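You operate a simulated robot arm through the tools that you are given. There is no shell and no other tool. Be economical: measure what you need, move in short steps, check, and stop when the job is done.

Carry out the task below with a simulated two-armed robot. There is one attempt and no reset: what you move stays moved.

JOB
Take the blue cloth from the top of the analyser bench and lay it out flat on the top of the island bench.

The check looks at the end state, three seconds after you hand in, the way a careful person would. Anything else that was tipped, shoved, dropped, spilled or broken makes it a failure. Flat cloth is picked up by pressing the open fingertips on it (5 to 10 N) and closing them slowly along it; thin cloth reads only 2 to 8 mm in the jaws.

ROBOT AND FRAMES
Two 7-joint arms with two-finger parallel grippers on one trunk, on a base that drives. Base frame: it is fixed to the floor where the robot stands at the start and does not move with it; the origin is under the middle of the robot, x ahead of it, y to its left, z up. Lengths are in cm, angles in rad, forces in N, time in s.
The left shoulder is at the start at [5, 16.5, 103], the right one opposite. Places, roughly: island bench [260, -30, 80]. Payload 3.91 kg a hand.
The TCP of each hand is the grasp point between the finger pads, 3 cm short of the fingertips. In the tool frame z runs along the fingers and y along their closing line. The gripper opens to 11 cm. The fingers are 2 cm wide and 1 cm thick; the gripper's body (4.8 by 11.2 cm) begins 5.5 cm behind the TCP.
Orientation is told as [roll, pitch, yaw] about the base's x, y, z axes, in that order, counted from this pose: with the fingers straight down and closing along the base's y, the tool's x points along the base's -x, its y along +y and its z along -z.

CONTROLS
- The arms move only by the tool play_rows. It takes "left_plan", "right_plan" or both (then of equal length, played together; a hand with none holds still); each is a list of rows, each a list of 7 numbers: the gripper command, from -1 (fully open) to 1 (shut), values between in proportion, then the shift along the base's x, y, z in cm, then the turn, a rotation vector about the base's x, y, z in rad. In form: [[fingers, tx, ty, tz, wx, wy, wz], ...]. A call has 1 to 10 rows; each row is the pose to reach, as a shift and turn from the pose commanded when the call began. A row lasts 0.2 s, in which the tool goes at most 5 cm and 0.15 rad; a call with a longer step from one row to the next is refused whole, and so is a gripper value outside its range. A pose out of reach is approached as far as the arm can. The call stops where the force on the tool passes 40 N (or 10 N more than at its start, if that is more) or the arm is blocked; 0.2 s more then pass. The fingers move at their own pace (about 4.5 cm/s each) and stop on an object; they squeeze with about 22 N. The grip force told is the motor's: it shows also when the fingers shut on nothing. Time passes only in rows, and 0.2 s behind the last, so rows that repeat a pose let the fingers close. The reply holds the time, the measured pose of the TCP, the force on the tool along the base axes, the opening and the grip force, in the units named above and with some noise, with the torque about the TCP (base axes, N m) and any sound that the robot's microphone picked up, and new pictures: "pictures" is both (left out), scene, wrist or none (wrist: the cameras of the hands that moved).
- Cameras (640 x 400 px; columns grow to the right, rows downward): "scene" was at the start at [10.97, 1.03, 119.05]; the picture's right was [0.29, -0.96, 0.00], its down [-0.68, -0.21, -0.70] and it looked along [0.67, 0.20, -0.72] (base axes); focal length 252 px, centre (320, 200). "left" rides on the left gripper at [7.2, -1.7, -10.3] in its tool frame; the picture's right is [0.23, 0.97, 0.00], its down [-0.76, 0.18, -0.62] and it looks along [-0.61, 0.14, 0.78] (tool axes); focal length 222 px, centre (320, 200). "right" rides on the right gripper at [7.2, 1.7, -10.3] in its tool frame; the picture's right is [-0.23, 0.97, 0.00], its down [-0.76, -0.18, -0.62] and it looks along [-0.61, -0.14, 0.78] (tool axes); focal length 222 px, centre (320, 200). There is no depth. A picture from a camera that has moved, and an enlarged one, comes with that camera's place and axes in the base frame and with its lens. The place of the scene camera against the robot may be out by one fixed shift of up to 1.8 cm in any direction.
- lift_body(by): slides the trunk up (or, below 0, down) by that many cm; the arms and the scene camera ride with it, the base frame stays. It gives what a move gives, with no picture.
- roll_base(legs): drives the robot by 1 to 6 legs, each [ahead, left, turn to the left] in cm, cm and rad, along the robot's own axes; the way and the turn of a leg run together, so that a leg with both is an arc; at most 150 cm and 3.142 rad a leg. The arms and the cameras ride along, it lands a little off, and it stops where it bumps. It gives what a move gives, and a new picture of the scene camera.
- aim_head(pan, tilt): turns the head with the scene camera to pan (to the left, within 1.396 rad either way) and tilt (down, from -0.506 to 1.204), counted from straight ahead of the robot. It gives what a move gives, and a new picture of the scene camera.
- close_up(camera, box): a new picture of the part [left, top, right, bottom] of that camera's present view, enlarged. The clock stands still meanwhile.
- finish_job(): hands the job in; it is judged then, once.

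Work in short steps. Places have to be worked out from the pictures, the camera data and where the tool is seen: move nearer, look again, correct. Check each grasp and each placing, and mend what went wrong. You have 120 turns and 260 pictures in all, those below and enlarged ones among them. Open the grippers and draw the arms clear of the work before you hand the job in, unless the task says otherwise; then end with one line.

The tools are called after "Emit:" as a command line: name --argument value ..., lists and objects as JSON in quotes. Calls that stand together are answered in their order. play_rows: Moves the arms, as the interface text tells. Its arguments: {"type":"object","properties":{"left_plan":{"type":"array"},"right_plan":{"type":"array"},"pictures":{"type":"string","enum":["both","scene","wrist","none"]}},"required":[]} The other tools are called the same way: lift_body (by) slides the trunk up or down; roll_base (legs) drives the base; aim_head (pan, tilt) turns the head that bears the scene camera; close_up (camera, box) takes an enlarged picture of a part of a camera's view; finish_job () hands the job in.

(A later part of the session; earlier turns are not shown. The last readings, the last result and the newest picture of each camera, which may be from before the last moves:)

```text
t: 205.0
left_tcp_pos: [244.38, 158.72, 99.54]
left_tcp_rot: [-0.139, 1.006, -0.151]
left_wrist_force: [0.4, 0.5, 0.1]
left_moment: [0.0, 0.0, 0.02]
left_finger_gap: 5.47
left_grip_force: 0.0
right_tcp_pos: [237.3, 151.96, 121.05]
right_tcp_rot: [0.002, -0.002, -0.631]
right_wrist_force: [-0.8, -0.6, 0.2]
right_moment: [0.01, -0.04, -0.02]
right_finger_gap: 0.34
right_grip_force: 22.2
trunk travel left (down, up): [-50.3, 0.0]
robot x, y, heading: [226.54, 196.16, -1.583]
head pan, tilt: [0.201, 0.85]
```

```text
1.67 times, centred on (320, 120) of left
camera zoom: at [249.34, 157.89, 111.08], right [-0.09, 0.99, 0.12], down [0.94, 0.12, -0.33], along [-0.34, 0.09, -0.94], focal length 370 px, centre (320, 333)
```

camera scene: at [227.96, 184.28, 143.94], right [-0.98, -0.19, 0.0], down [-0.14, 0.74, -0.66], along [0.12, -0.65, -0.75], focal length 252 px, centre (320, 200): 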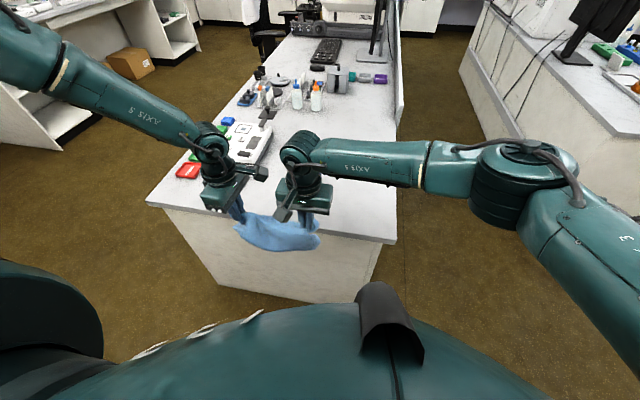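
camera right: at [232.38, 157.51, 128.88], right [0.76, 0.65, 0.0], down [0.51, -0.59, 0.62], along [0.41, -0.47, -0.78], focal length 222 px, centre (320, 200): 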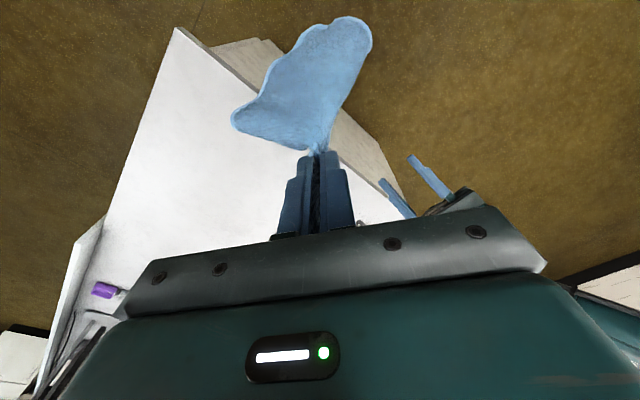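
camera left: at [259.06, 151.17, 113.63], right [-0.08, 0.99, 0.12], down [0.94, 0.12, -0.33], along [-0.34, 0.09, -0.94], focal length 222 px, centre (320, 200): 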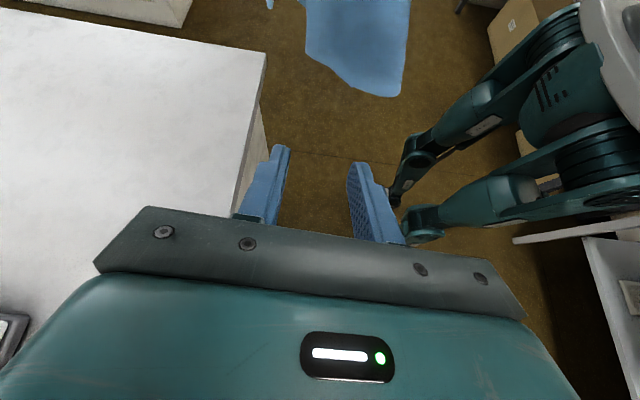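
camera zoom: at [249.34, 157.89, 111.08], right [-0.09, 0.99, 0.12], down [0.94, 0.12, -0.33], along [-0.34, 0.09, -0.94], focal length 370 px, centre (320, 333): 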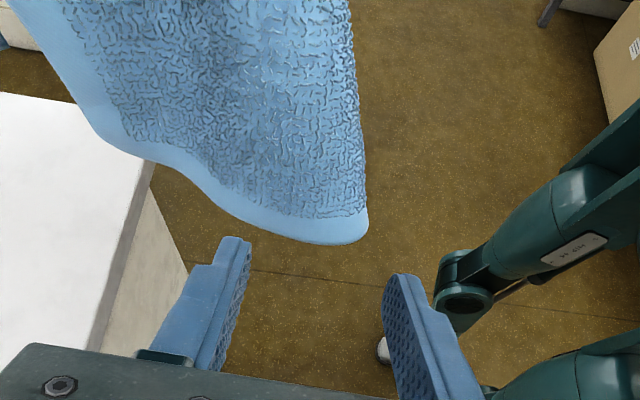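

What I took for a corner is a fold: the bottom hem runs to the real corner, C, on the far side. I'll draw the left hand back a little and turn the right wrist the other way (about −2.2 rad) to bring C round to the left hand's side.

Emit:
play_rows --left_plan '[[0.0, 2, 0, 0, 0, 0, 0], [0.0, 4, 0, 0, 0, 0, 0], [0.0, 6, 0, 0, 0, 0, 0], [0.0, 8, 0, 0, 0, 0, 0], [0.0, 8, 0, 0, 0, 0, 0], [0.0, 8, 0, 0, 0, 0, 0], [0.0, 8, 0, 0, 0, 0, 0], [0.0, 8, 0, 0, 0, 0, 0]]' --right_plan '[[1, 0, 0, 0, 0, 0, -0.14], [1, 0, 0, 0, 0, 0, -0.28], [1, 0, 0, 0, 0, 0, -0.42], [1, 0, 0, 0, 0, 0, -0.56], [1, 0, 0, 0, 0, 0, -0.7], [1, 0, 0, 0, 0, 0, -0.84], [1, 0, 0, 0, 0, 0, -0.98], [1, 0, 0, 0, 0, 0, -1.12]]' --pictures "none"

Emit:
play_rows --right_plan '[[1, 0, 0, 0, 0, 0, -0.14], [1, 0, 0, 0, 0, 0, -0.28], [1, 0, 0, 0, 0, 0, -0.42], [1, 0, 0, 0, 0, 0, -0.56], [1, 0, 0, 0, 0, 0, -0.7], [1, 0, 0, 0, 0, 0, -0.84], [1, 0, 0, 0, 0, 0, -0.98], [1, 0, 0, 0, 0, 0, -1.08]]' --pictures "none"

Emit:
close_up --camera "scene" --box '[180, 130, 380, 290]'

Emit:
close_up --camera "left" --box '[160, 0, 480, 240]'

Emit:
close_up --camera "right" --box '[160, 0, 480, 240]'

```text
t: 206.8
left_tcp_pos: [252.37, 158.9, 99.49]
left_tcp_rot: [-0.138, 1.006, -0.151]
left_wrist_force: [-0.6, -0.6, 0.5]
left_moment: [-0.02, 0.0, 0.02]
left_finger_gap: 5.49
left_grip_force: 0.1
right_tcp_pos: [237.36, 151.94, 121.06]
right_tcp_rot: [0.002, -0.002, -1.751]
right_wrist_force: [-0.7, 0.2, -0.6]
right_moment: [0.03, -0.01, 0.07]
right_finger_gap: 0.29
right_grip_force: 22.2
trunk travel left (down, up): [-50.3, 0.0]
robot x, y, heading: [226.31, 196.71, -1.581]
head pan, tilt: [0.201, 0.85]
```

```text
t: 208.6
left_tcp_pos: [252.38, 158.91, 99.44]
left_tcp_rot: [-0.137, 1.006, -0.155]
left_wrist_force: [-0.4, 0.1, 0.3]
left_moment: [-0.01, 0.0, 0.02]
left_finger_gap: 5.5
left_grip_force: 0.0
right_tcp_pos: [237.33, 151.69, 120.85]
right_tcp_rot: [0.004, -0.004, -2.833]
right_wrist_force: [-0.5, -0.4, 0.2]
right_moment: [0.0, 0.02, 0.03]
right_finger_gap: 0.3
right_grip_force: 21.6
trunk travel left (down, up): [-50.3, 0.0]
robot x, y, heading: [226.19, 196.06, -1.581]
head pan, tilt: [0.201, 0.85]
```

```text
2.50 times, centred on (280, 210) of scene
camera zoom: at [227.95, 184.18, 143.93], right [-0.98, -0.19, 0.0], down [-0.14, 0.74, -0.66], along [0.12, -0.65, -0.75], focal length 631 px, centre (420, 175)
```

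zoom: 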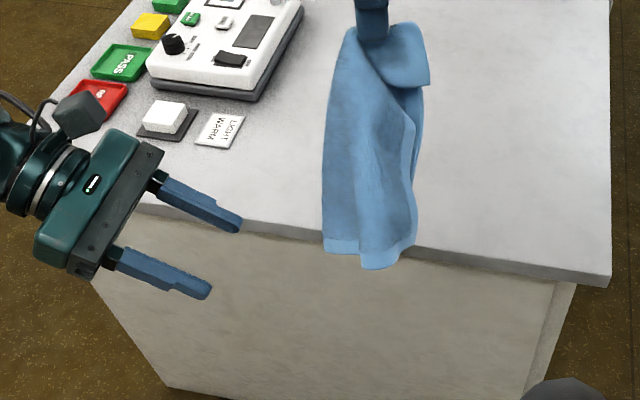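

```text
1.67 times, centred on (320, 120) of left
camera zoom: at [257.19, 158.05, 111.22], right [-0.08, 0.99, 0.12], down [0.94, 0.12, -0.33], along [-0.34, 0.09, -0.94], focal length 370 px, centre (320, 333)
```

zoom: 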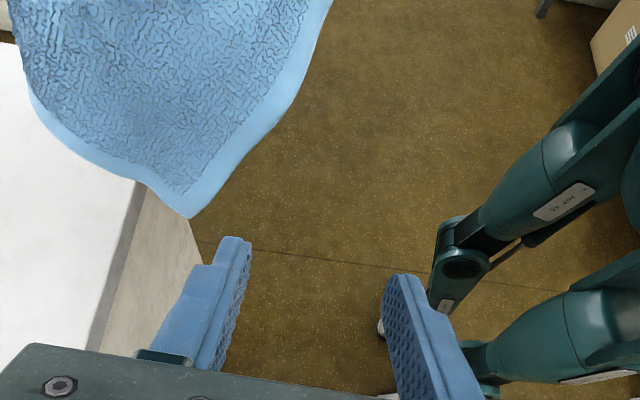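

```text
1.67 times, centred on (320, 120) of right
camera zoom: at [244.88, 152.41, 131.28], right [0.08, -1.0, 0.0], down [-0.78, -0.06, 0.62], along [-0.62, -0.05, -0.78], focal length 370 px, centre (320, 333)
```

zoom: 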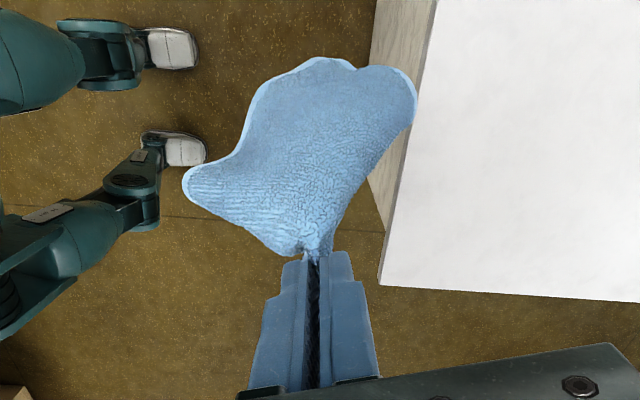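

Now the left camera clearly shows a true corner C with both hems, at about (243.7, 151.1, 91.7), on the edge leading up to the held corner. I'll raise the right 4 cm and bring the left fingers, opened wide, around the corner tip.

Emit:
play_rows --left_plan '[[-0.45, 0, -2.5, 0, 0, 0, 0], [-0.45, 0, -5, 0, 0, 0, 0], [-0.45, 0, -7.5, 0, 0, 0, 0], [-0.45, 0, -9.1, 0, 0, 0, 0], [-0.45, -2, -9.1, -0.3, 0, 0, 0], [-0.45, -4, -9.1, -0.6, 0, 0, 0], [-0.45, -6, -9.1, -0.6, 0, 0, 0], [-0.45, -7.7, -9.1, -0.6, 0, 0, 0]]' --right_plan '[[1, 0, 0.3, 1, 0, 0, 0], [1, 0, 0.5, 2, 0, 0, 0], [1, 0, 0.5, 3, 0, 0, 0], [1, 0, 0.5, 4, 0, 0, 0], [1, 0, 0.5, 4, 0, 0, 0], [1, 0, 0.5, 4, 0, 0, 0], [1, 0, 0.5, 4, 0, 0, 0], [1, 0, 0.5, 4, 0, 0, 0]]' --pictures "none"

Emit:
close_up --camera "scene" --box '[200, 130, 360, 260]'

Emit:
close_up --camera "left" --box '[160, 0, 480, 240]'

```text
t: 210.4
left_tcp_pos: [244.91, 151.08, 101.1]
left_tcp_rot: [-0.139, 1.004, -0.151]
left_wrist_force: [0.2, -0.2, 0.1]
left_moment: [0.0, 0.02, -0.02]
left_finger_gap: 7.97
left_grip_force: 0.2
left hand out of reach, approached as far as the arm can: row 3, 4, 5, 6, 7, 8
right_tcp_pos: [237.36, 152.28, 124.9]
right_tcp_rot: [0.004, -0.003, -2.829]
right_wrist_force: [0.0, 0.1, -0.2]
right_moment: [-0.01, -0.04, 0.04]
right_finger_gap: 0.28
right_grip_force: 21.5
trunk travel left (down, up): [-50.3, 0.0]
robot x, y, heading: [225.99, 196.1, -1.579]
head pan, tilt: [0.201, 0.85]
```

```text
3.08 times, centred on (280, 195) of scene
camera zoom: at [227.94, 184.19, 143.93], right [-0.98, -0.19, 0.0], down [-0.14, 0.74, -0.66], along [0.12, -0.65, -0.75], focal length 776 px, centre (443, 215)
```

zoom: 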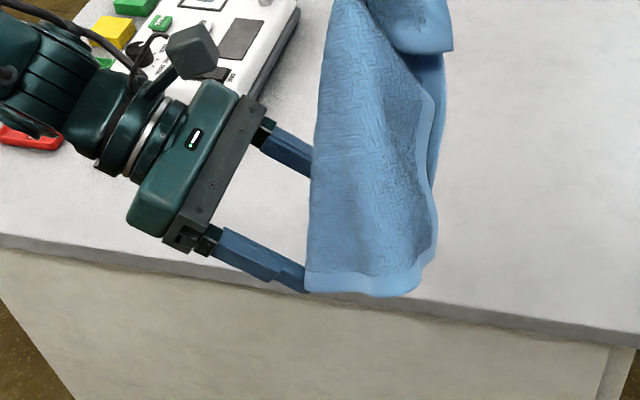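

```text
1.67 times, centred on (320, 120) of left
camera zoom: at [249.8, 150.16, 112.78], right [-0.09, 0.99, 0.12], down [0.94, 0.12, -0.32], along [-0.34, 0.09, -0.94], focal length 370 px, centre (320, 333)
```

zoom: 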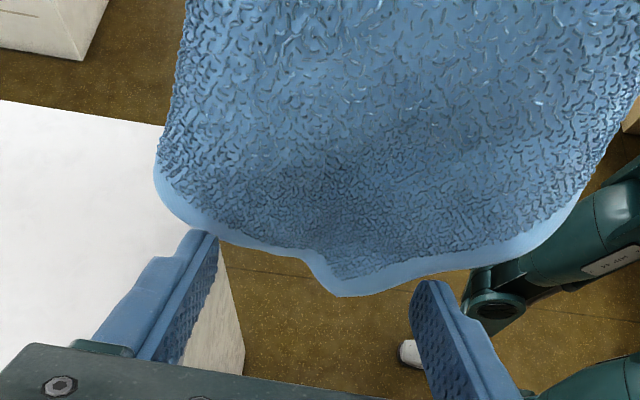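

The corner sits between the open fingers but slightly below them. I'll raise the right 2.5 cm, bring the cloth 3.5 cm towards the left hand, and close the left fingers slowly on the corner tip.

Emit:
play_rows --left_plan '[[-0.45, 0, 0, 0, 0, 0, 0], [-0.45, 0, 0, 0, 0, 0, 0], [-0.45, 0, 0, 0, 0, 0, 0], [-0.45, 0, 0, 0, 0, 0, 0], [-0.2, 0, 0, 0, 0, 0, 0], [0.1, 0, 0, 0, 0, 0, 0], [0.4, 0, 0, 0, 0, 0, 0], [0.7, 0, 0, 0, 0, 0, 0], [1, 0, 0, 0, 0, 0, 0], [1, 0, 0, 0, 0, 0, 0]]' --right_plan '[[1, 0, 0, 1.3, 0, 0, 0], [1, 0, 0, 2.5, 0, 0, 0], [1, 2, 0, 2.5, 0, 0, 0], [1, 3.5, 0, 2.5, 0, 0, 0], [1, 3.5, 0, 2.5, 0, 0, 0], [1, 3.5, 0, 2.5, 0, 0, 0], [1, 3.5, 0, 2.5, 0, 0, 0], [1, 3.5, 0, 2.5, 0, 0, 0], [1, 3.5, 0, 2.5, 0, 0, 0], [1, 3.5, 0, 2.5, 0, 0, 0]]' --pictures "none"

Emit:
close_up --camera "left" --box '[160, 0, 480, 240]'

Emit:
close_up --camera "scene" --box '[200, 130, 360, 260]'

```text
t: 212.6
left_tcp_pos: [244.9, 151.08, 101.04]
left_tcp_rot: [-0.137, 1.005, -0.151]
left_wrist_force: [0.1, 0.1, 0.3]
left_moment: [0.04, -0.03, 0.01]
left_finger_gap: 0.49
left_grip_force: 21.7
right_tcp_pos: [240.92, 152.39, 127.41]
right_tcp_rot: [0.004, 0.0, -2.829]
right_wrist_force: [-0.1, 0.1, -1.1]
right_moment: [0.02, -0.01, 0.03]
right_finger_gap: 0.29
right_grip_force: 21.9
trunk travel left (down, up): [-50.3, 0.0]
robot x, y, heading: [226.38, 196.29, -1.578]
head pan, tilt: [0.201, 0.85]
```

```text
1.67 times, centred on (320, 120) of left
camera zoom: at [249.83, 150.15, 112.77], right [-0.09, 0.99, 0.12], down [0.94, 0.12, -0.32], along [-0.34, 0.08, -0.94], focal length 370 px, centre (320, 333)
```

zoom: 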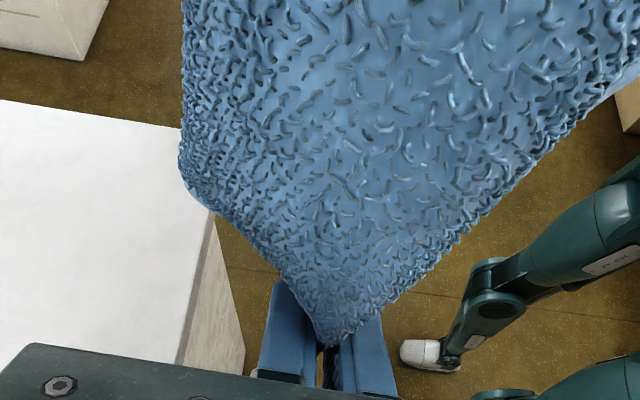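

```text
3.08 times, centred on (280, 195) of scene
camera zoom: at [227.96, 184.18, 143.93], right [-0.98, -0.19, 0.0], down [-0.14, 0.74, -0.66], along [0.12, -0.65, -0.75], focal length 776 px, centre (443, 215)
```

zoom: 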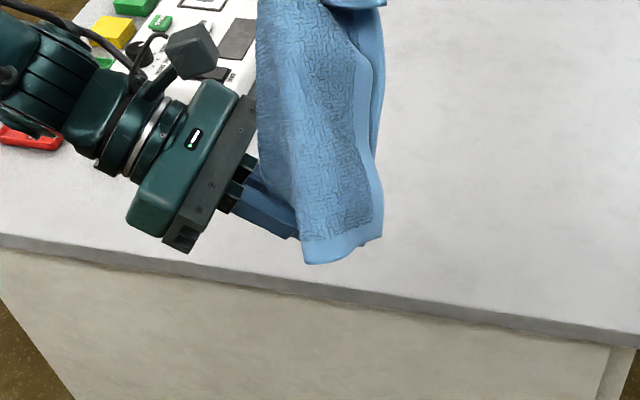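

The corner is caught (0.49, bunched tip). Next the right hand moves away and turns back square, and then the left turns upright at the same height.

Emit:
play_rows --right_plan '[[1, -1.5, 0, -1, 0, 0, 0.14], [1, -3, 0, -2, 0, 0, 0.28], [1, -4.5, 0, -3.5, 0, 0, 0.42], [1, -6, 0, -5, 0, 0, 0.56], [1, -7.5, 0, -6.5, 0, 0, 0.7], [1, -9, 0, -8, 0, 0, 0.84], [1, -10.5, 0, -9.5, 0, 0, 0.98], [1, -11.5, 0, -11, 0, 0, 1.12], [1, -12.4, 0, -12, 0, 0, 1.25]]' --pictures "none"

Emit:
play_rows --left_plan '[[1, 0.4, 0.1, 1.8, 0, -0.14, 0], [1, 0.8, 0.3, 3.6, 0, -0.28, 0], [1, 1.3, 0.4, 5.4, 0, -0.42, 0], [1, 1.8, 0.5, 7.2, 0, -0.56, 0], [1, 2.3, 0.7, 9, 0, -0.7, 0], [1, 2.8, 0.8, 11, 0, -0.84, 0], [1, 3.2, 0.9, 13, 0, -0.98, 0]]' --pictures "scene"

Emit:
close_up --camera "scene" --box '[180, 130, 380, 290]'

```text
t: 214.6
left_tcp_pos: [244.95, 151.08, 101.02]
left_tcp_rot: [-0.137, 1.004, -0.152]
left_wrist_force: [-0.1, -0.4, 1.3]
left_moment: [0.01, -0.02, 0.0]
left_finger_gap: 0.52
left_grip_force: 21.7
right_tcp_pos: [228.29, 152.41, 115.4]
right_tcp_rot: [0.005, -0.002, -1.576]
right_wrist_force: [-0.3, -0.5, 0.4]
right_moment: [-0.01, 0.01, -0.06]
right_finger_gap: 0.3
right_grip_force: 21.9
trunk travel left (down, up): [-50.3, 0.0]
robot x, y, heading: [225.88, 195.61, -1.58]
head pan, tilt: [0.201, 0.85]
```

```text
t: 216.2
left_tcp_pos: [248.13, 151.76, 114.04]
left_tcp_rot: [-0.012, 0.028, -0.082]
left_wrist_force: [-0.5, 0.3, -0.2]
left_moment: [-0.04, -0.02, 0.03]
left_finger_gap: 0.48
left_grip_force: 22.2
right_tcp_pos: [228.35, 152.38, 115.35]
right_tcp_rot: [0.003, -0.001, -1.58]
right_wrist_force: [0.0, -0.4, -0.2]
right_moment: [-0.03, -0.01, -0.02]
right_finger_gap: 0.29
right_grip_force: 22.1
trunk travel left (down, up): [-50.3, 0.0]
robot x, y, heading: [226.21, 196.22, -1.586]
head pan, tilt: [0.201, 0.85]
camera scene: at [227.92, 184.2, 143.93], right [-0.98, -0.19, 0.0], down [-0.14, 0.74, -0.66], along [0.12, -0.65, -0.75], focal length 252 px, centre (320, 200)
```

scene: 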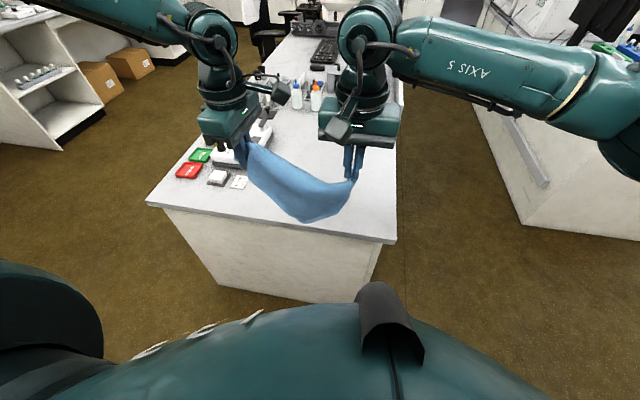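

```text
2.50 times, centred on (280, 210) of scene
camera zoom: at [227.92, 184.2, 143.93], right [-0.98, -0.19, 0.0], down [-0.14, 0.74, -0.66], along [0.12, -0.65, -0.75], focal length 631 px, centre (420, 175)
```

zoom: 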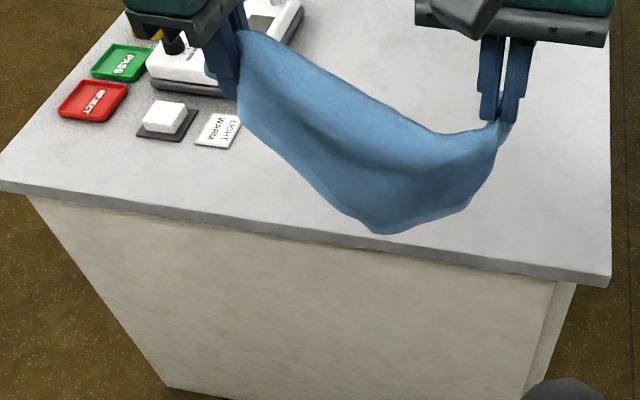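

The sheet sags between the hands, so I'll spread them in small steps until it is just taut, watching the force, and look.

Emit:
play_rows --left_plan '[[1, 0.5, 0, 0.2, 0, 0, 0], [1, 1, 0, 0.4, 0, 0, 0], [1, 1.5, 0, 0.6, 0, 0, 0], [1, 2, 0, 0.8, 0, 0, 0], [1, 2.5, 0, 1, 0, 0, 0]]' --right_plan '[[1, -0.6, -0.1, -0.1, 0, 0, 0], [1, -1.2, -0.2, -0.2, 0, 0, 0], [1, -1.8, -0.3, -0.3, 0, 0, 0], [1, -2.4, -0.4, -0.3, 0, 0, 0], [1, -3, -0.5, -0.3, 0, 0, 0]]' --pictures "none"

Emit:
close_up --camera "scene" --box '[180, 130, 400, 290]'

Emit:
close_up --camera "right" --box '[160, 0, 640, 240]'

```text
t: 217.4
left_tcp_pos: [250.68, 152.06, 115.06]
left_tcp_rot: [-0.011, 0.033, -0.082]
left_wrist_force: [-1.5, 0.0, -1.0]
left_moment: [-0.04, -0.02, 0.02]
left_finger_gap: 0.49
left_grip_force: 21.7
right_tcp_pos: [225.48, 151.75, 115.18]
right_tcp_rot: [0.004, -0.002, -1.58]
right_wrist_force: [1.2, -0.7, 0.3]
right_moment: [-0.01, -0.04, -0.05]
right_finger_gap: 0.27
right_grip_force: 22.0
trunk travel left (down, up): [-50.3, 0.0]
robot x, y, heading: [226.23, 196.0, -1.583]
head pan, tilt: [0.201, 0.85]
```

```text
2.50 times, centred on (290, 210) of scene
camera zoom: at [227.94, 184.19, 143.93], right [-0.98, -0.19, 0.0], down [-0.14, 0.74, -0.66], along [0.12, -0.65, -0.75], focal length 631 px, centre (395, 175)
```

zoom: 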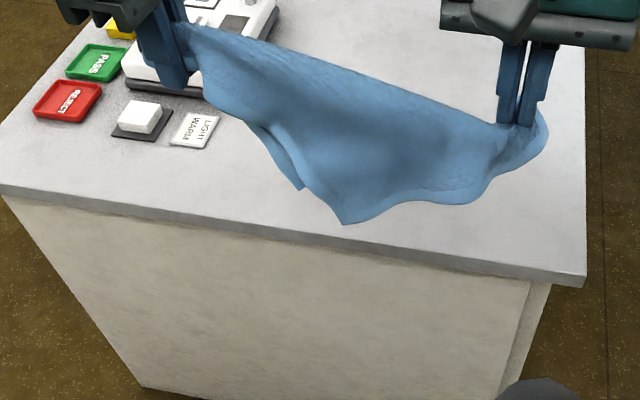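

```text
1.33 times, centred on (400, 120) of right
camera zoom: at [227.28, 159.16, 125.46], right [0.97, -0.24, 0.0], down [-0.19, -0.76, 0.62], along [-0.14, -0.61, -0.78], focal length 296 px, centre (213, 307)
```

zoom: 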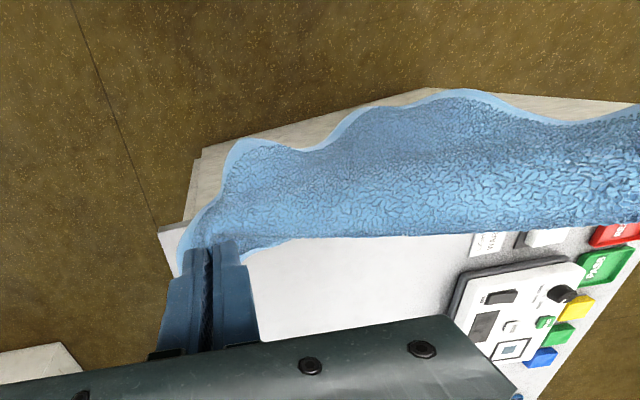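

The hands hold opposite corners, so the cloth is taut along its diagonal. I'll release the left again and hang the cloth cleanly from the right corner. Then I'll turn the left sideways and pick the adjacent corner facing the robot.

Emit:
play_rows --left_plan '[[0.4, 0, 0, 0, 0, 0, 0], [0.0, 0, 0, 0, 0, 0, 0], [0.0, 0, 0, 0, 0, 0, 0], [0.0, 4, 0, -2, 0, 0.14, 0], [0.0, 8, 0, -4, 0, 0.28, 0], [0.0, 11, 0, -6, 0, 0.42, 0], [0.0, 11, 0, -8, 0, 0.56, 0], [0.0, 11, 0, -10, 0, 0.7, 0], [0.0, 11, 0, -12, 0, 0.84, 0], [0.0, 11, 0, -13, 0, 0.97, 0]]' --right_plan '[[1, 0, 0, 0, 0, 0, 0], [1, 0, 0, 0, 0, 0, 0], [1, 0, 0, 0, 0, 0, 0], [1, 2, 0, 1, 0, 0, 0], [1, 4, 0, 2, 0, 0, 0], [1, 6, 0, 3, 0, 0, 0], [1, 8, 0, 4, 0, 0, 0], [1, 10, 0, 5, 0, 0, 0], [1, 12, 0, 5.5, 0, 0, 0], [1, 12, 0, 5.5, 0, 0, 0]]' --pictures "none"

Emit:
close_up --camera "scene" --box '[180, 130, 380, 290]'

Emit:
close_up --camera "right" --box '[160, 0, 480, 240]'

Emit:
close_up --camera "left" --box '[160, 0, 480, 240]'

```text
t: 219.6
left_tcp_pos: [261.48, 151.8, 102.17]
left_tcp_rot: [-0.133, 0.993, -0.15]
left_wrist_force: [-0.8, -1.5, 0.4]
left_moment: [0.0, -0.02, 0.0]
left_finger_gap: 5.52
left_grip_force: 0.0
right_tcp_pos: [237.27, 151.63, 120.65]
right_tcp_rot: [0.004, 0.001, -1.581]
right_wrist_force: [-0.6, -0.8, 0.1]
right_moment: [0.02, -0.03, -0.06]
right_finger_gap: 0.3
right_grip_force: 21.5
trunk travel left (down, up): [-50.3, 0.0]
robot x, y, heading: [226.54, 195.65, -1.578]
head pan, tilt: [0.201, 0.85]
```

```text
2.50 times, centred on (280, 210) of scene
camera zoom: at [227.8, 184.05, 143.92], right [-0.98, -0.19, 0.0], down [-0.14, 0.74, -0.66], along [0.13, -0.65, -0.75], focal length 631 px, centre (420, 175)
```

zoom: 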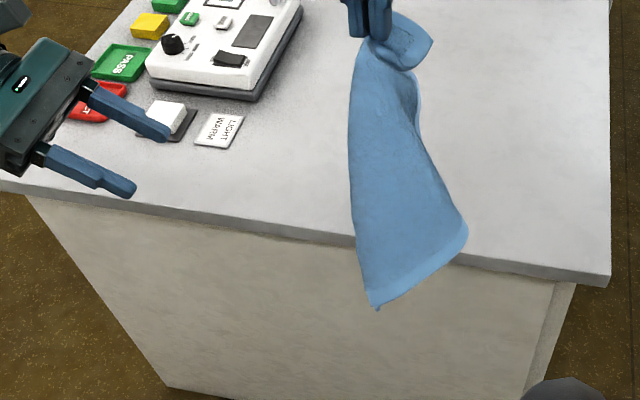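

```text
1.67 times, centred on (320, 120) of right
camera zoom: at [239.14, 158.92, 131.01], right [0.97, -0.24, 0.0], down [-0.19, -0.76, 0.62], along [-0.14, -0.61, -0.78], focal length 370 px, centre (320, 333)
```

zoom: 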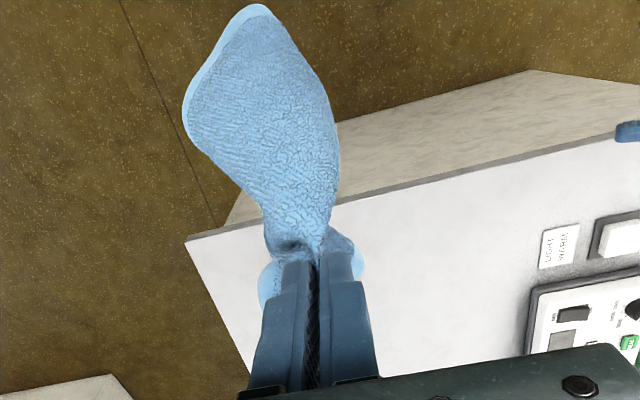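

```text
1.67 times, centred on (320, 120) of left
camera zoom: at [266.31, 150.94, 113.87], right [-0.09, 0.99, 0.12], down [0.94, 0.12, -0.31], along [-0.33, 0.09, -0.94], focal length 370 px, centre (320, 333)
```

zoom: 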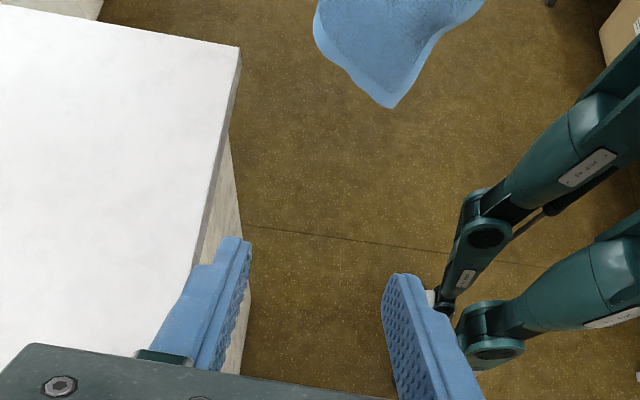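

The lowest corner is the opposite one again. From the earlier views, the adjacent corner's hem should face the left hand when the right wrist is turned by +1.5 rad, so I'll turn it and check.

Emit:
play_rows --right_plan '[[1, 0, 0, 0.3, 0, 0, 0.145], [1, 0, 0, 0.6, 0, 0, 0.29], [1, 0, 0, 0.9, 0, 0, 0.435], [1, 0, 0, 1.2, 0, 0, 0.58], [1, 0, 0, 1.5, 0, 0, 0.725], [1, 0, 0, 1.8, 0, 0, 0.87], [1, 0, 0, 2, 0, 0, 1.015], [1, 0, 0, 2, 0, 0, 1.16], [1, 0, 0, 2, 0, 0, 1.305], [1, 0, 0, 2, 0, 0, 1.45]]' --left_plan '[[0.0, -1, 0, 0, 0, 0, 0], [0.0, -2, 0, 0, 0, 0, 0], [0.0, -3, 0, 0, 0, 0, 0], [0.0, -4, 0, 0, 0, 0, 0], [0.0, -5, 0, 0, 0, 0, 0], [0.0, -6, 0, 0, 0, 0, 0], [0.0, -7, 0, 0, 0, 0, 0], [0.0, -8, 0, 0, 0, 0, 0], [0.0, -8, 0, 0, 0, 0, 0], [0.0, -8, 0, 0, 0, 0, 0]]' --pictures "none"

Emit:
close_up --camera "left" --box '[80, 0, 480, 250]'

Emit:
close_up --camera "scene" --box '[180, 130, 380, 290]'

```text
t: 221.8
left_tcp_pos: [253.54, 152.17, 102.1]
left_tcp_rot: [-0.135, 0.994, -0.15]
left_wrist_force: [-0.3, 0.2, 0.6]
left_moment: [0.0, 0.01, 0.04]
left_finger_gap: 5.5
left_grip_force: 0.1
right_tcp_pos: [236.14, 152.27, 122.41]
right_tcp_rot: [0.009, -0.002, -0.377]
right_wrist_force: [0.0, 0.7, -0.6]
right_moment: [0.01, -0.03, -0.03]
right_finger_gap: 0.28
right_grip_force: 21.7
right hand out of reach, approached as far as the arm can: row 9, 10
trunk travel left (down, up): [-50.3, 0.0]
robot x, y, heading: [226.08, 195.99, -1.584]
head pan, tilt: [0.201, 0.85]
```

```text
1.60 times, centred on (280, 125) of left
camera zoom: at [258.3, 151.2, 113.99], right [-0.09, 0.99, 0.12], down [0.94, 0.12, -0.32], along [-0.33, 0.09, -0.94], focal length 355 px, centre (384, 320)
```

zoom: 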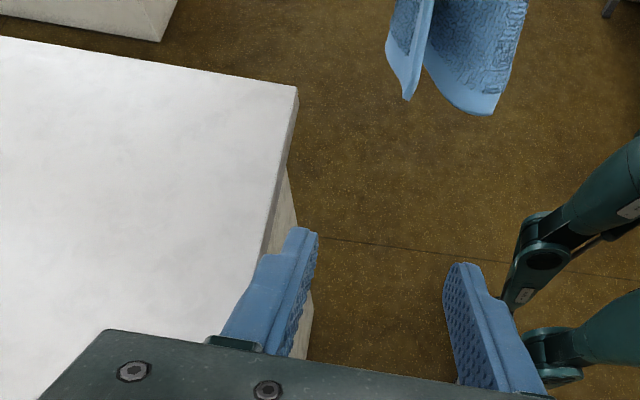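

```text
2.50 times, centred on (280, 210) of scene
camera zoom: at [227.96, 184.19, 143.93], right [-0.98, -0.19, 0.0], down [-0.14, 0.74, -0.66], along [0.12, -0.65, -0.75], focal length 631 px, centre (420, 175)
```

zoom: 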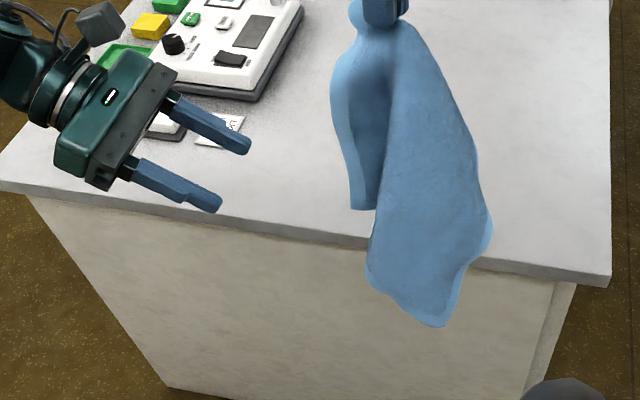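

Just what I wanted: the adjacent corner Q hangs edge-on at about (240, 151.8, 99.5), with its sheet extending away from the left hand. I'll slide the left fingers (3 cm open) around it and close.

Emit:
play_rows --left_plan '[[0.45, -2, -0.3, 0.5, 0, 0, 0], [0.45, -4, -0.6, 1, 0, 0, 0], [0.45, -6, -0.8, 1, 0, 0, 0], [0.45, -8, -0.8, 1, 0, 0, 0], [0.45, -10, -0.8, 1, 0, 0, 0], [0.45, -12, -0.8, 1, 0, 0, 0], [0.45, -13.3, -0.8, 1, 0, 0, 0], [0.45, -13.3, -0.8, 1, 0, 0, 0]]' --pictures "none"

Emit:
close_up --camera "left" --box '[80, 0, 480, 250]'

Emit:
play_rows --left_plan '[[0.6, 0, 0, 0, 0, 0, 0], [0.75, 0, 0, 0, 0, 0, 0], [0.9, 0, 0, 0, 0, 0, 0], [1, 0, 0, 0, 0, 0, 0], [1, 0, 0, 0, 0, 0, 0]]' --pictures "none"

Emit:
close_up --camera "scene" --box '[180, 130, 380, 290]'

```text
t: 223.6
left_tcp_pos: [240.42, 151.38, 102.99]
left_tcp_rot: [-0.136, 0.996, -0.151]
left_wrist_force: [-0.1, -0.3, -1.4]
left_moment: [-0.03, 0.02, -0.03]
left_finger_gap: 3.04
left_grip_force: 0.1
right_tcp_pos: [236.3, 152.25, 122.46]
right_tcp_rot: [0.009, -0.002, -0.381]
right_wrist_force: [0.1, 0.2, -0.6]
right_moment: [-0.01, 0.0, -0.05]
right_finger_gap: 0.28
right_grip_force: 22.0
trunk travel left (down, up): [-50.3, 0.0]
robot x, y, heading: [226.05, 196.54, -1.578]
head pan, tilt: [0.201, 0.85]
```

```text
1.60 times, centred on (280, 125) of left
camera zoom: at [245.15, 150.35, 114.79], right [-0.09, 0.99, 0.12], down [0.94, 0.12, -0.32], along [-0.33, 0.09, -0.94], focal length 355 px, centre (384, 320)
```

zoom: 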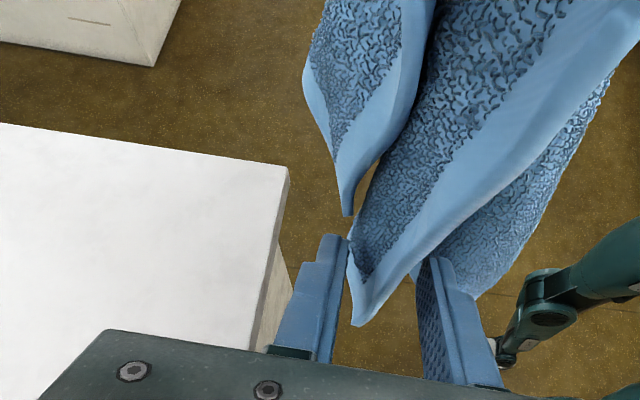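

```text
t: 224.8
left_tcp_pos: [240.41, 151.21, 102.83]
left_tcp_rot: [-0.134, 0.994, -0.15]
left_wrist_force: [-0.8, -0.2, 0.0]
left_moment: [0.02, 0.03, 0.02]
left_finger_gap: 0.31
left_grip_force: 21.9
right_tcp_pos: [236.16, 152.23, 122.48]
right_tcp_rot: [0.009, -0.001, -0.38]
right_wrist_force: [0.1, 0.3, -0.8]
right_moment: [-0.03, 0.0, -0.05]
right_finger_gap: 0.29
right_grip_force: 22.2
trunk travel left (down, up): [-50.3, 0.0]
robot x, y, heading: [225.96, 196.25, -1.584]
head pan, tilt: [0.201, 0.85]
```

```text
2.50 times, centred on (280, 210) of scene
camera zoom: at [227.95, 184.18, 143.93], right [-0.98, -0.19, 0.0], down [-0.14, 0.74, -0.66], along [0.12, -0.65, -0.75], focal length 631 px, centre (420, 175)
```

zoom: 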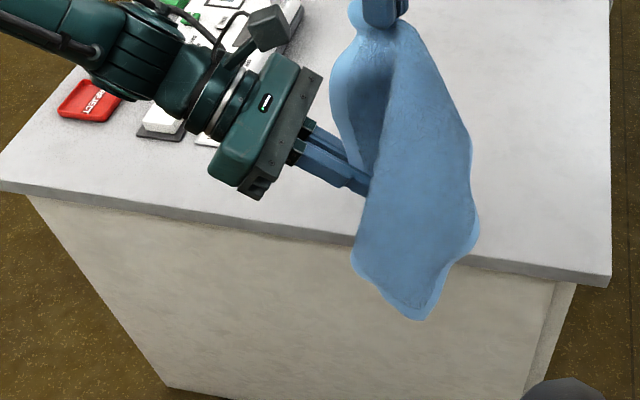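

A corner is caught cleanly (0.31, single layer). Now the right moves away and turns back square, and the left turns upright beside it.

Emit:
play_rows --right_plan '[[1, -1, 0, -1.2, 0, 0, -0.135], [1, -2, 0, -2.6, 0, 0, -0.27], [1, -3, 0, -4.2, 0, 0, -0.405], [1, -4, 0, -5.8, 0, 0, -0.54], [1, -5, 0, -7.4, 0, 0, -0.675], [1, -6, 0, -9, 0, 0, -0.81], [1, -7, 0, -10.6, 0, 0, -0.945], [1, -8, 0, -12.4, 0, 0, -1.08], [1, -9.2, 0, -14.5, 0, 0, -1.2]]' --pictures "none"

Emit:
play_rows --left_plan '[[1, 0.7, 0.1, 0.8, 0, -0.14, 0], [1, 1.4, 0.2, 1.6, 0, -0.28, 0], [1, 2.1, 0.3, 2.4, 0, -0.42, 0], [1, 2.8, 0.4, 3.2, 0, -0.56, 0], [1, 3.5, 0.5, 4, 0, -0.7, 0], [1, 4.3, 0.5, 4.7, 0, -0.84, 0], [1, 5.1, 0.5, 5.2, 0, -0.98, 0]]' --pictures "none"

Emit:
close_up --camera "scene" --box '[180, 130, 400, 290]'

```text
t: 226.8
left_tcp_pos: [240.38, 151.15, 103.1]
left_tcp_rot: [-0.134, 0.995, -0.152]
left_wrist_force: [0.1, 0.4, -0.2]
left_moment: [0.0, -0.02, 0.0]
left_finger_gap: 0.31
left_grip_force: 21.8
right_tcp_pos: [226.89, 151.88, 107.93]
right_tcp_rot: [0.01, -0.001, -1.583]
right_wrist_force: [0.4, -0.1, -0.5]
right_moment: [0.0, 0.02, 0.07]
right_finger_gap: 0.27
right_grip_force: 21.7
trunk travel left (down, up): [-50.3, 0.0]
robot x, y, heading: [226.65, 196.37, -1.581]
head pan, tilt: [0.201, 0.85]
```

```text
t: 228.4
left_tcp_pos: [245.34, 151.68, 108.24]
left_tcp_rot: [-0.009, 0.02, -0.081]
left_wrist_force: [-7.8, -0.7, -1.5]
left_moment: [-0.04, 0.03, 0.01]
left_finger_gap: 0.29
left_grip_force: 21.9
right_tcp_pos: [227.08, 151.95, 107.99]
right_tcp_rot: [0.015, -0.002, -1.577]
right_wrist_force: [7.3, 0.9, 1.3]
right_moment: [-0.01, -0.28, 0.05]
right_finger_gap: 0.36
right_grip_force: 22.1
trunk travel left (down, up): [-50.3, 0.0]
robot x, y, heading: [225.88, 196.14, -1.584]
head pan, tilt: [0.201, 0.85]
```

```text
2.50 times, centred on (290, 210) of scene
camera zoom: at [227.94, 184.17, 143.93], right [-0.98, -0.19, 0.0], down [-0.14, 0.74, -0.66], along [0.12, -0.65, -0.75], focal length 631 px, centre (395, 175)
```

zoom: 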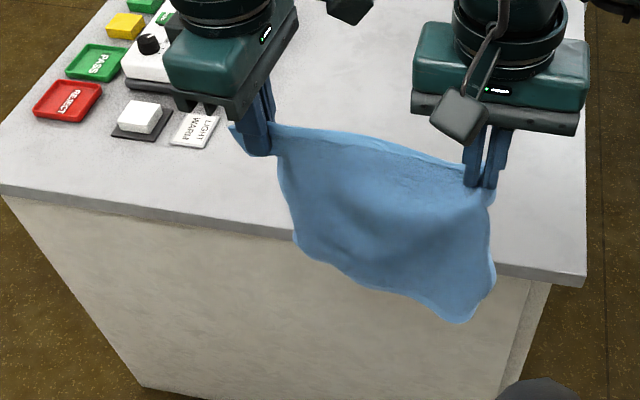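

Now it's a proper two-corner hold: the sheet hangs open, taut at 7 N. I'll ease the tension, lower the trunk so the tips are about 2 cm above table level, and drive forward so the sheet draws over the table's end.

Emit:
play_rows --left_plan '[[1, -0.3, 0, 0, 0, 0, 0], [1, -0.5, 0, 0, 0, 0, 0]]' --pictures "none"

Emit:
lift_body --by -26

Emit:
roll_base --legs '[[27, 0, 0]]'

Emit:
play_rows --left_plan '[[1, 0, -1.5, 0, 0, 0, 0], [1, 0, -3, 0, 0, 0, 0], [1, 0, -4.5, 0, 0, 0, 0], [1, 0, -6, 0, 0, 0, 0]]' --right_plan '[[1, 0, -1.5, 0, 0, 0, 0], [1, 0, -3, 0, 0, 0, 0], [1, 0, -4.5, 0, 0, 0, 0], [1, 0, -6, 0, 0, 0, 0]]' --pictures "scene"

Emit:
close_up --camera "scene" --box '[190, 120, 390, 270]'

```text
t: 229.0
left_tcp_pos: [244.95, 151.86, 108.25]
left_tcp_rot: [-0.011, 0.019, -0.083]
left_wrist_force: [-7.1, -0.5, -2.7]
left_moment: [-0.01, 0.03, 0.03]
left_finger_gap: 0.28
left_grip_force: 22.7
right_tcp_pos: [227.08, 151.9, 107.99]
right_tcp_rot: [0.008, -0.002, -1.579]
right_wrist_force: [6.6, -0.6, 1.3]
right_moment: [-0.01, -0.21, 0.07]
right_finger_gap: 0.32
right_grip_force: 22.1
trunk travel left (down, up): [-50.3, 0.0]
robot x, y, heading: [226.39, 196.2, -1.578]
head pan, tilt: [0.201, 0.85]
```

```text
t: 231.7
left_tcp_pos: [244.97, 151.84, 82.28]
left_tcp_rot: [-0.011, 0.022, -0.081]
left_wrist_force: [-5.4, -0.4, -1.8]
left_moment: [-0.04, -0.01, 0.02]
left_finger_gap: 0.3
left_grip_force: 21.6
right_tcp_pos: [226.97, 151.93, 81.95]
right_tcp_rot: [0.01, -0.002, -1.58]
right_wrist_force: [5.2, 0.3, -0.1]
right_moment: [-0.01, -0.21, 0.07]
right_finger_gap: 0.3
right_grip_force: 21.8
trunk travel left (down, up): [-24.3, 26.0]
robot x, y, heading: [226.12, 196.04, -1.58]
head pan, tilt: [0.201, 0.85]
```

```text
t: 233.6
left_tcp_pos: [244.96, 125.23, 82.44]
left_tcp_rot: [-0.011, 0.021, -0.074]
left_wrist_force: [-4.9, -0.3, -1.3]
left_moment: [-0.03, 0.0, 0.02]
left_finger_gap: 0.29
left_grip_force: 21.7
right_tcp_pos: [227.06, 125.28, 81.9]
right_tcp_rot: [0.01, -0.002, -1.573]
right_wrist_force: [5.7, -0.2, 1.2]
right_moment: [0.0, -0.23, 0.08]
right_finger_gap: 0.31
right_grip_force: 22.0
trunk travel left (down, up): [-24.3, 26.0]
robot x, y, heading: [226.16, 169.44, -1.576]
head pan, tilt: [0.201, 0.85]
camera scene: at [227.82, 157.46, 117.92], right [-0.98, -0.2, 0.0], down [-0.15, 0.74, -0.66], along [0.13, -0.65, -0.75], focal length 252 px, centre (320, 200)
```

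scene: 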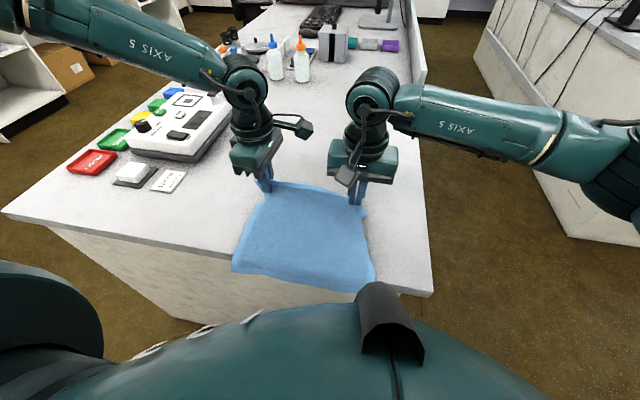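

```text
t: 234.6
left_tcp_pos: [245.0, 119.21, 82.42]
left_tcp_rot: [-0.01, 0.02, -0.076]
left_wrist_force: [-2.3, -0.1, -0.9]
left_moment: [-0.02, 0.0, 0.01]
left_finger_gap: 0.3
left_grip_force: 22.7
right_tcp_pos: [227.32, 119.2, 82.11]
right_tcp_rot: [0.009, -0.001, -1.572]
right_wrist_force: [2.8, 0.2, -0.8]
right_moment: [0.01, -0.06, 0.04]
right_finger_gap: 0.29
right_grip_force: 22.5
trunk travel left (down, up): [-24.3, 26.0]
robot x, y, heading: [225.99, 169.52, -1.576]
head pan, tilt: [0.201, 0.85]
camera scene: at [227.83, 157.47, 117.93], right [-0.98, -0.2, 0.0], down [-0.15, 0.74, -0.66], along [0.13, -0.65, -0.75], focal length 252 px, centre (320, 200)
```

scene: 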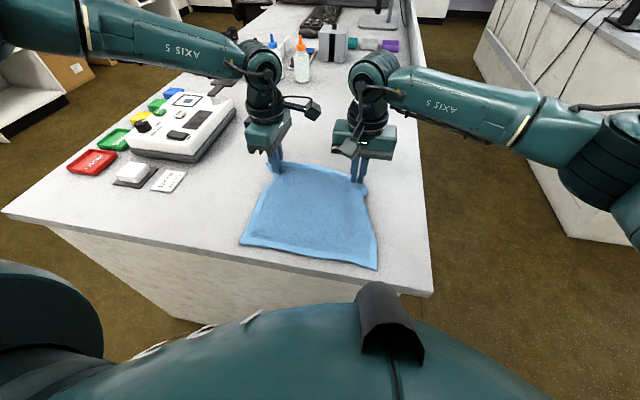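

```text
2.67 times, centred on (290, 195) of scene
camera zoom: at [227.83, 157.47, 117.93], right [-0.98, -0.2, 0.0], down [-0.15, 0.74, -0.66], along [0.13, -0.65, -0.75], focal length 673 px, centre (400, 213)
```

zoom: 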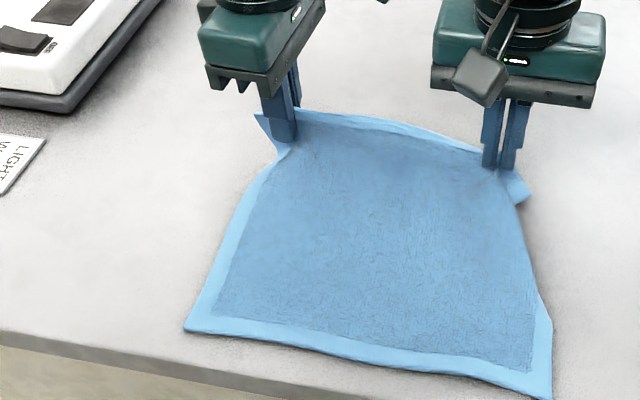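

Excellent: the sheet is flat on the table with its far hem lying outward. I'll go 2 cm further forward, lower the tips to the table, open slowly and lift straight up.

Emit:
play_rows --left_plan '[[1, 0, -1, 0, 0, 0, 0], [1, 0, -2, -0.5, 0, 0, 0], [1, 0, -2.2, -1.3, 0, 0, 0], [1, 0, -2.2, -2.1, 0, 0, 0], [1, 0, -2.2, -2.8, 0, 0, 0]]' --right_plan '[[1, 0, -1, 0, 0, 0, 0], [1, 0, -2, -0.5, 0, 0, 0], [1, 0, -2.5, -1.2, 0, 0, 0], [1, 0, -2.5, -2, 0, 0, 0], [1, 0, -2.5, -2.5, 0, 0, 0]]' --pictures "none"

Emit:
play_rows --left_plan '[[0.85, 0, 0, -0.1, 0, 0, 0], [0.7, 0, 0, -0.15, 0, 0, 0], [0.55, 0, 0, -0.15, 0, 0, 0], [0.4, 0, 0, -0.15, 0, 0, 0], [0.3, 0, 0, -0.1, 0, 0, 0], [0.3, 0, 0, 1, 0, 0, 0], [0.3, 0, 0, 4, 0, 0, 0], [0.3, 0, 0, 8, 0, 0, 0]]' --right_plan '[[0.85, 0, 0, -0.1, 0, 0, 0], [0.7, 0, 0, -0.15, 0, 0, 0], [0.55, 0, 0, -0.15, 0, 0, 0], [0.4, 0, 0, -0.15, 0, 0, 0], [0.3, 0, 0, -0.1, 0, 0, 0], [0.3, 0, 0, 1, 0, 0, 0], [0.3, 0, 0, 4, 0, 0, 0], [0.3, 0, 0, 8, 0, 0, 0]]' --pictures "none"

Emit:
close_up --camera "scene" --box '[190, 120, 390, 270]'

Emit:
close_up --camera "right" --box '[0, 0, 640, 400]'

```text
t: 235.8
left_tcp_pos: [246.03, 118.32, 80.72]
left_tcp_rot: [-0.011, 0.022, -0.075]
left_wrist_force: [-13.4, -1.5, -3.0]
left_moment: [-0.05, 0.05, -0.01]
left_finger_gap: 0.31
left_grip_force: 22.1
left hand out of reach, approached as far as the arm can: row 2, 3, 4, 5
right_tcp_pos: [227.37, 116.79, 79.6]
right_tcp_rot: [0.014, -0.007, -1.573]
right_wrist_force: [13.3, 1.9, 10.3]
right_moment: [-0.02, -0.52, 0.04]
right_finger_gap: 0.46
right_grip_force: 22.0
trunk travel left (down, up): [-24.3, 26.0]
robot x, y, heading: [225.98, 169.65, -1.573]
head pan, tilt: [0.201, 0.85]
```

```text
t: 237.6
left_tcp_pos: [245.91, 118.23, 88.64]
left_tcp_rot: [-0.01, 0.02, -0.077]
left_wrist_force: [-0.9, 0.2, 0.3]
left_moment: [-0.04, -0.01, 0.02]
left_finger_gap: 3.86
left_grip_force: 0.1
right_tcp_pos: [226.97, 116.89, 87.57]
right_tcp_rot: [0.01, -0.002, -1.573]
right_wrist_force: [0.4, 0.4, 0.2]
right_moment: [0.0, 0.03, -0.01]
right_finger_gap: 3.84
right_grip_force: 0.0
trunk travel left (down, up): [-24.3, 26.0]
robot x, y, heading: [226.05, 169.65, -1.572]
head pan, tilt: [0.201, 0.85]
```

```text
2.67 times, centred on (290, 195) of scene
camera zoom: at [227.81, 157.52, 117.92], right [-0.98, -0.2, 0.0], down [-0.15, 0.74, -0.66], along [0.13, -0.65, -0.75], focal length 673 px, centre (400, 213)
```

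zoom: 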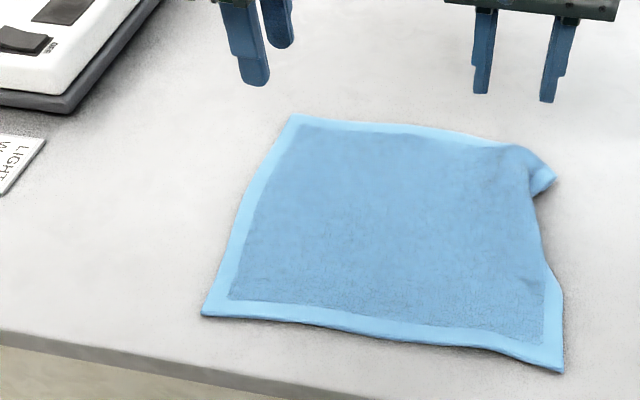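

```text
1.00 times, centred on (320, 200) of right
camera zoom: at [228.68, 124.2, 97.83], right [0.97, -0.23, 0.01], down [-0.18, -0.76, 0.62], along [-0.14, -0.61, -0.78], focal length 222 px, centre (320, 200)
```

zoom: 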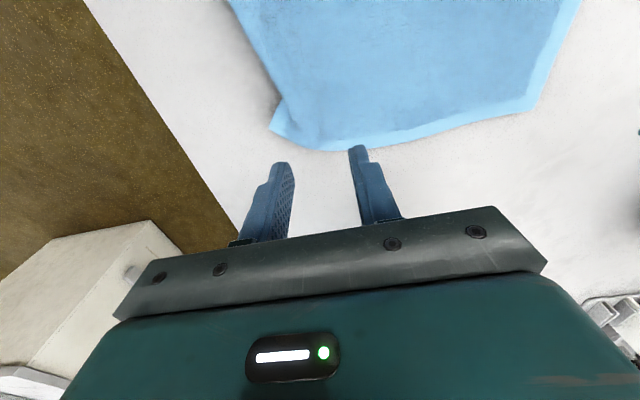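

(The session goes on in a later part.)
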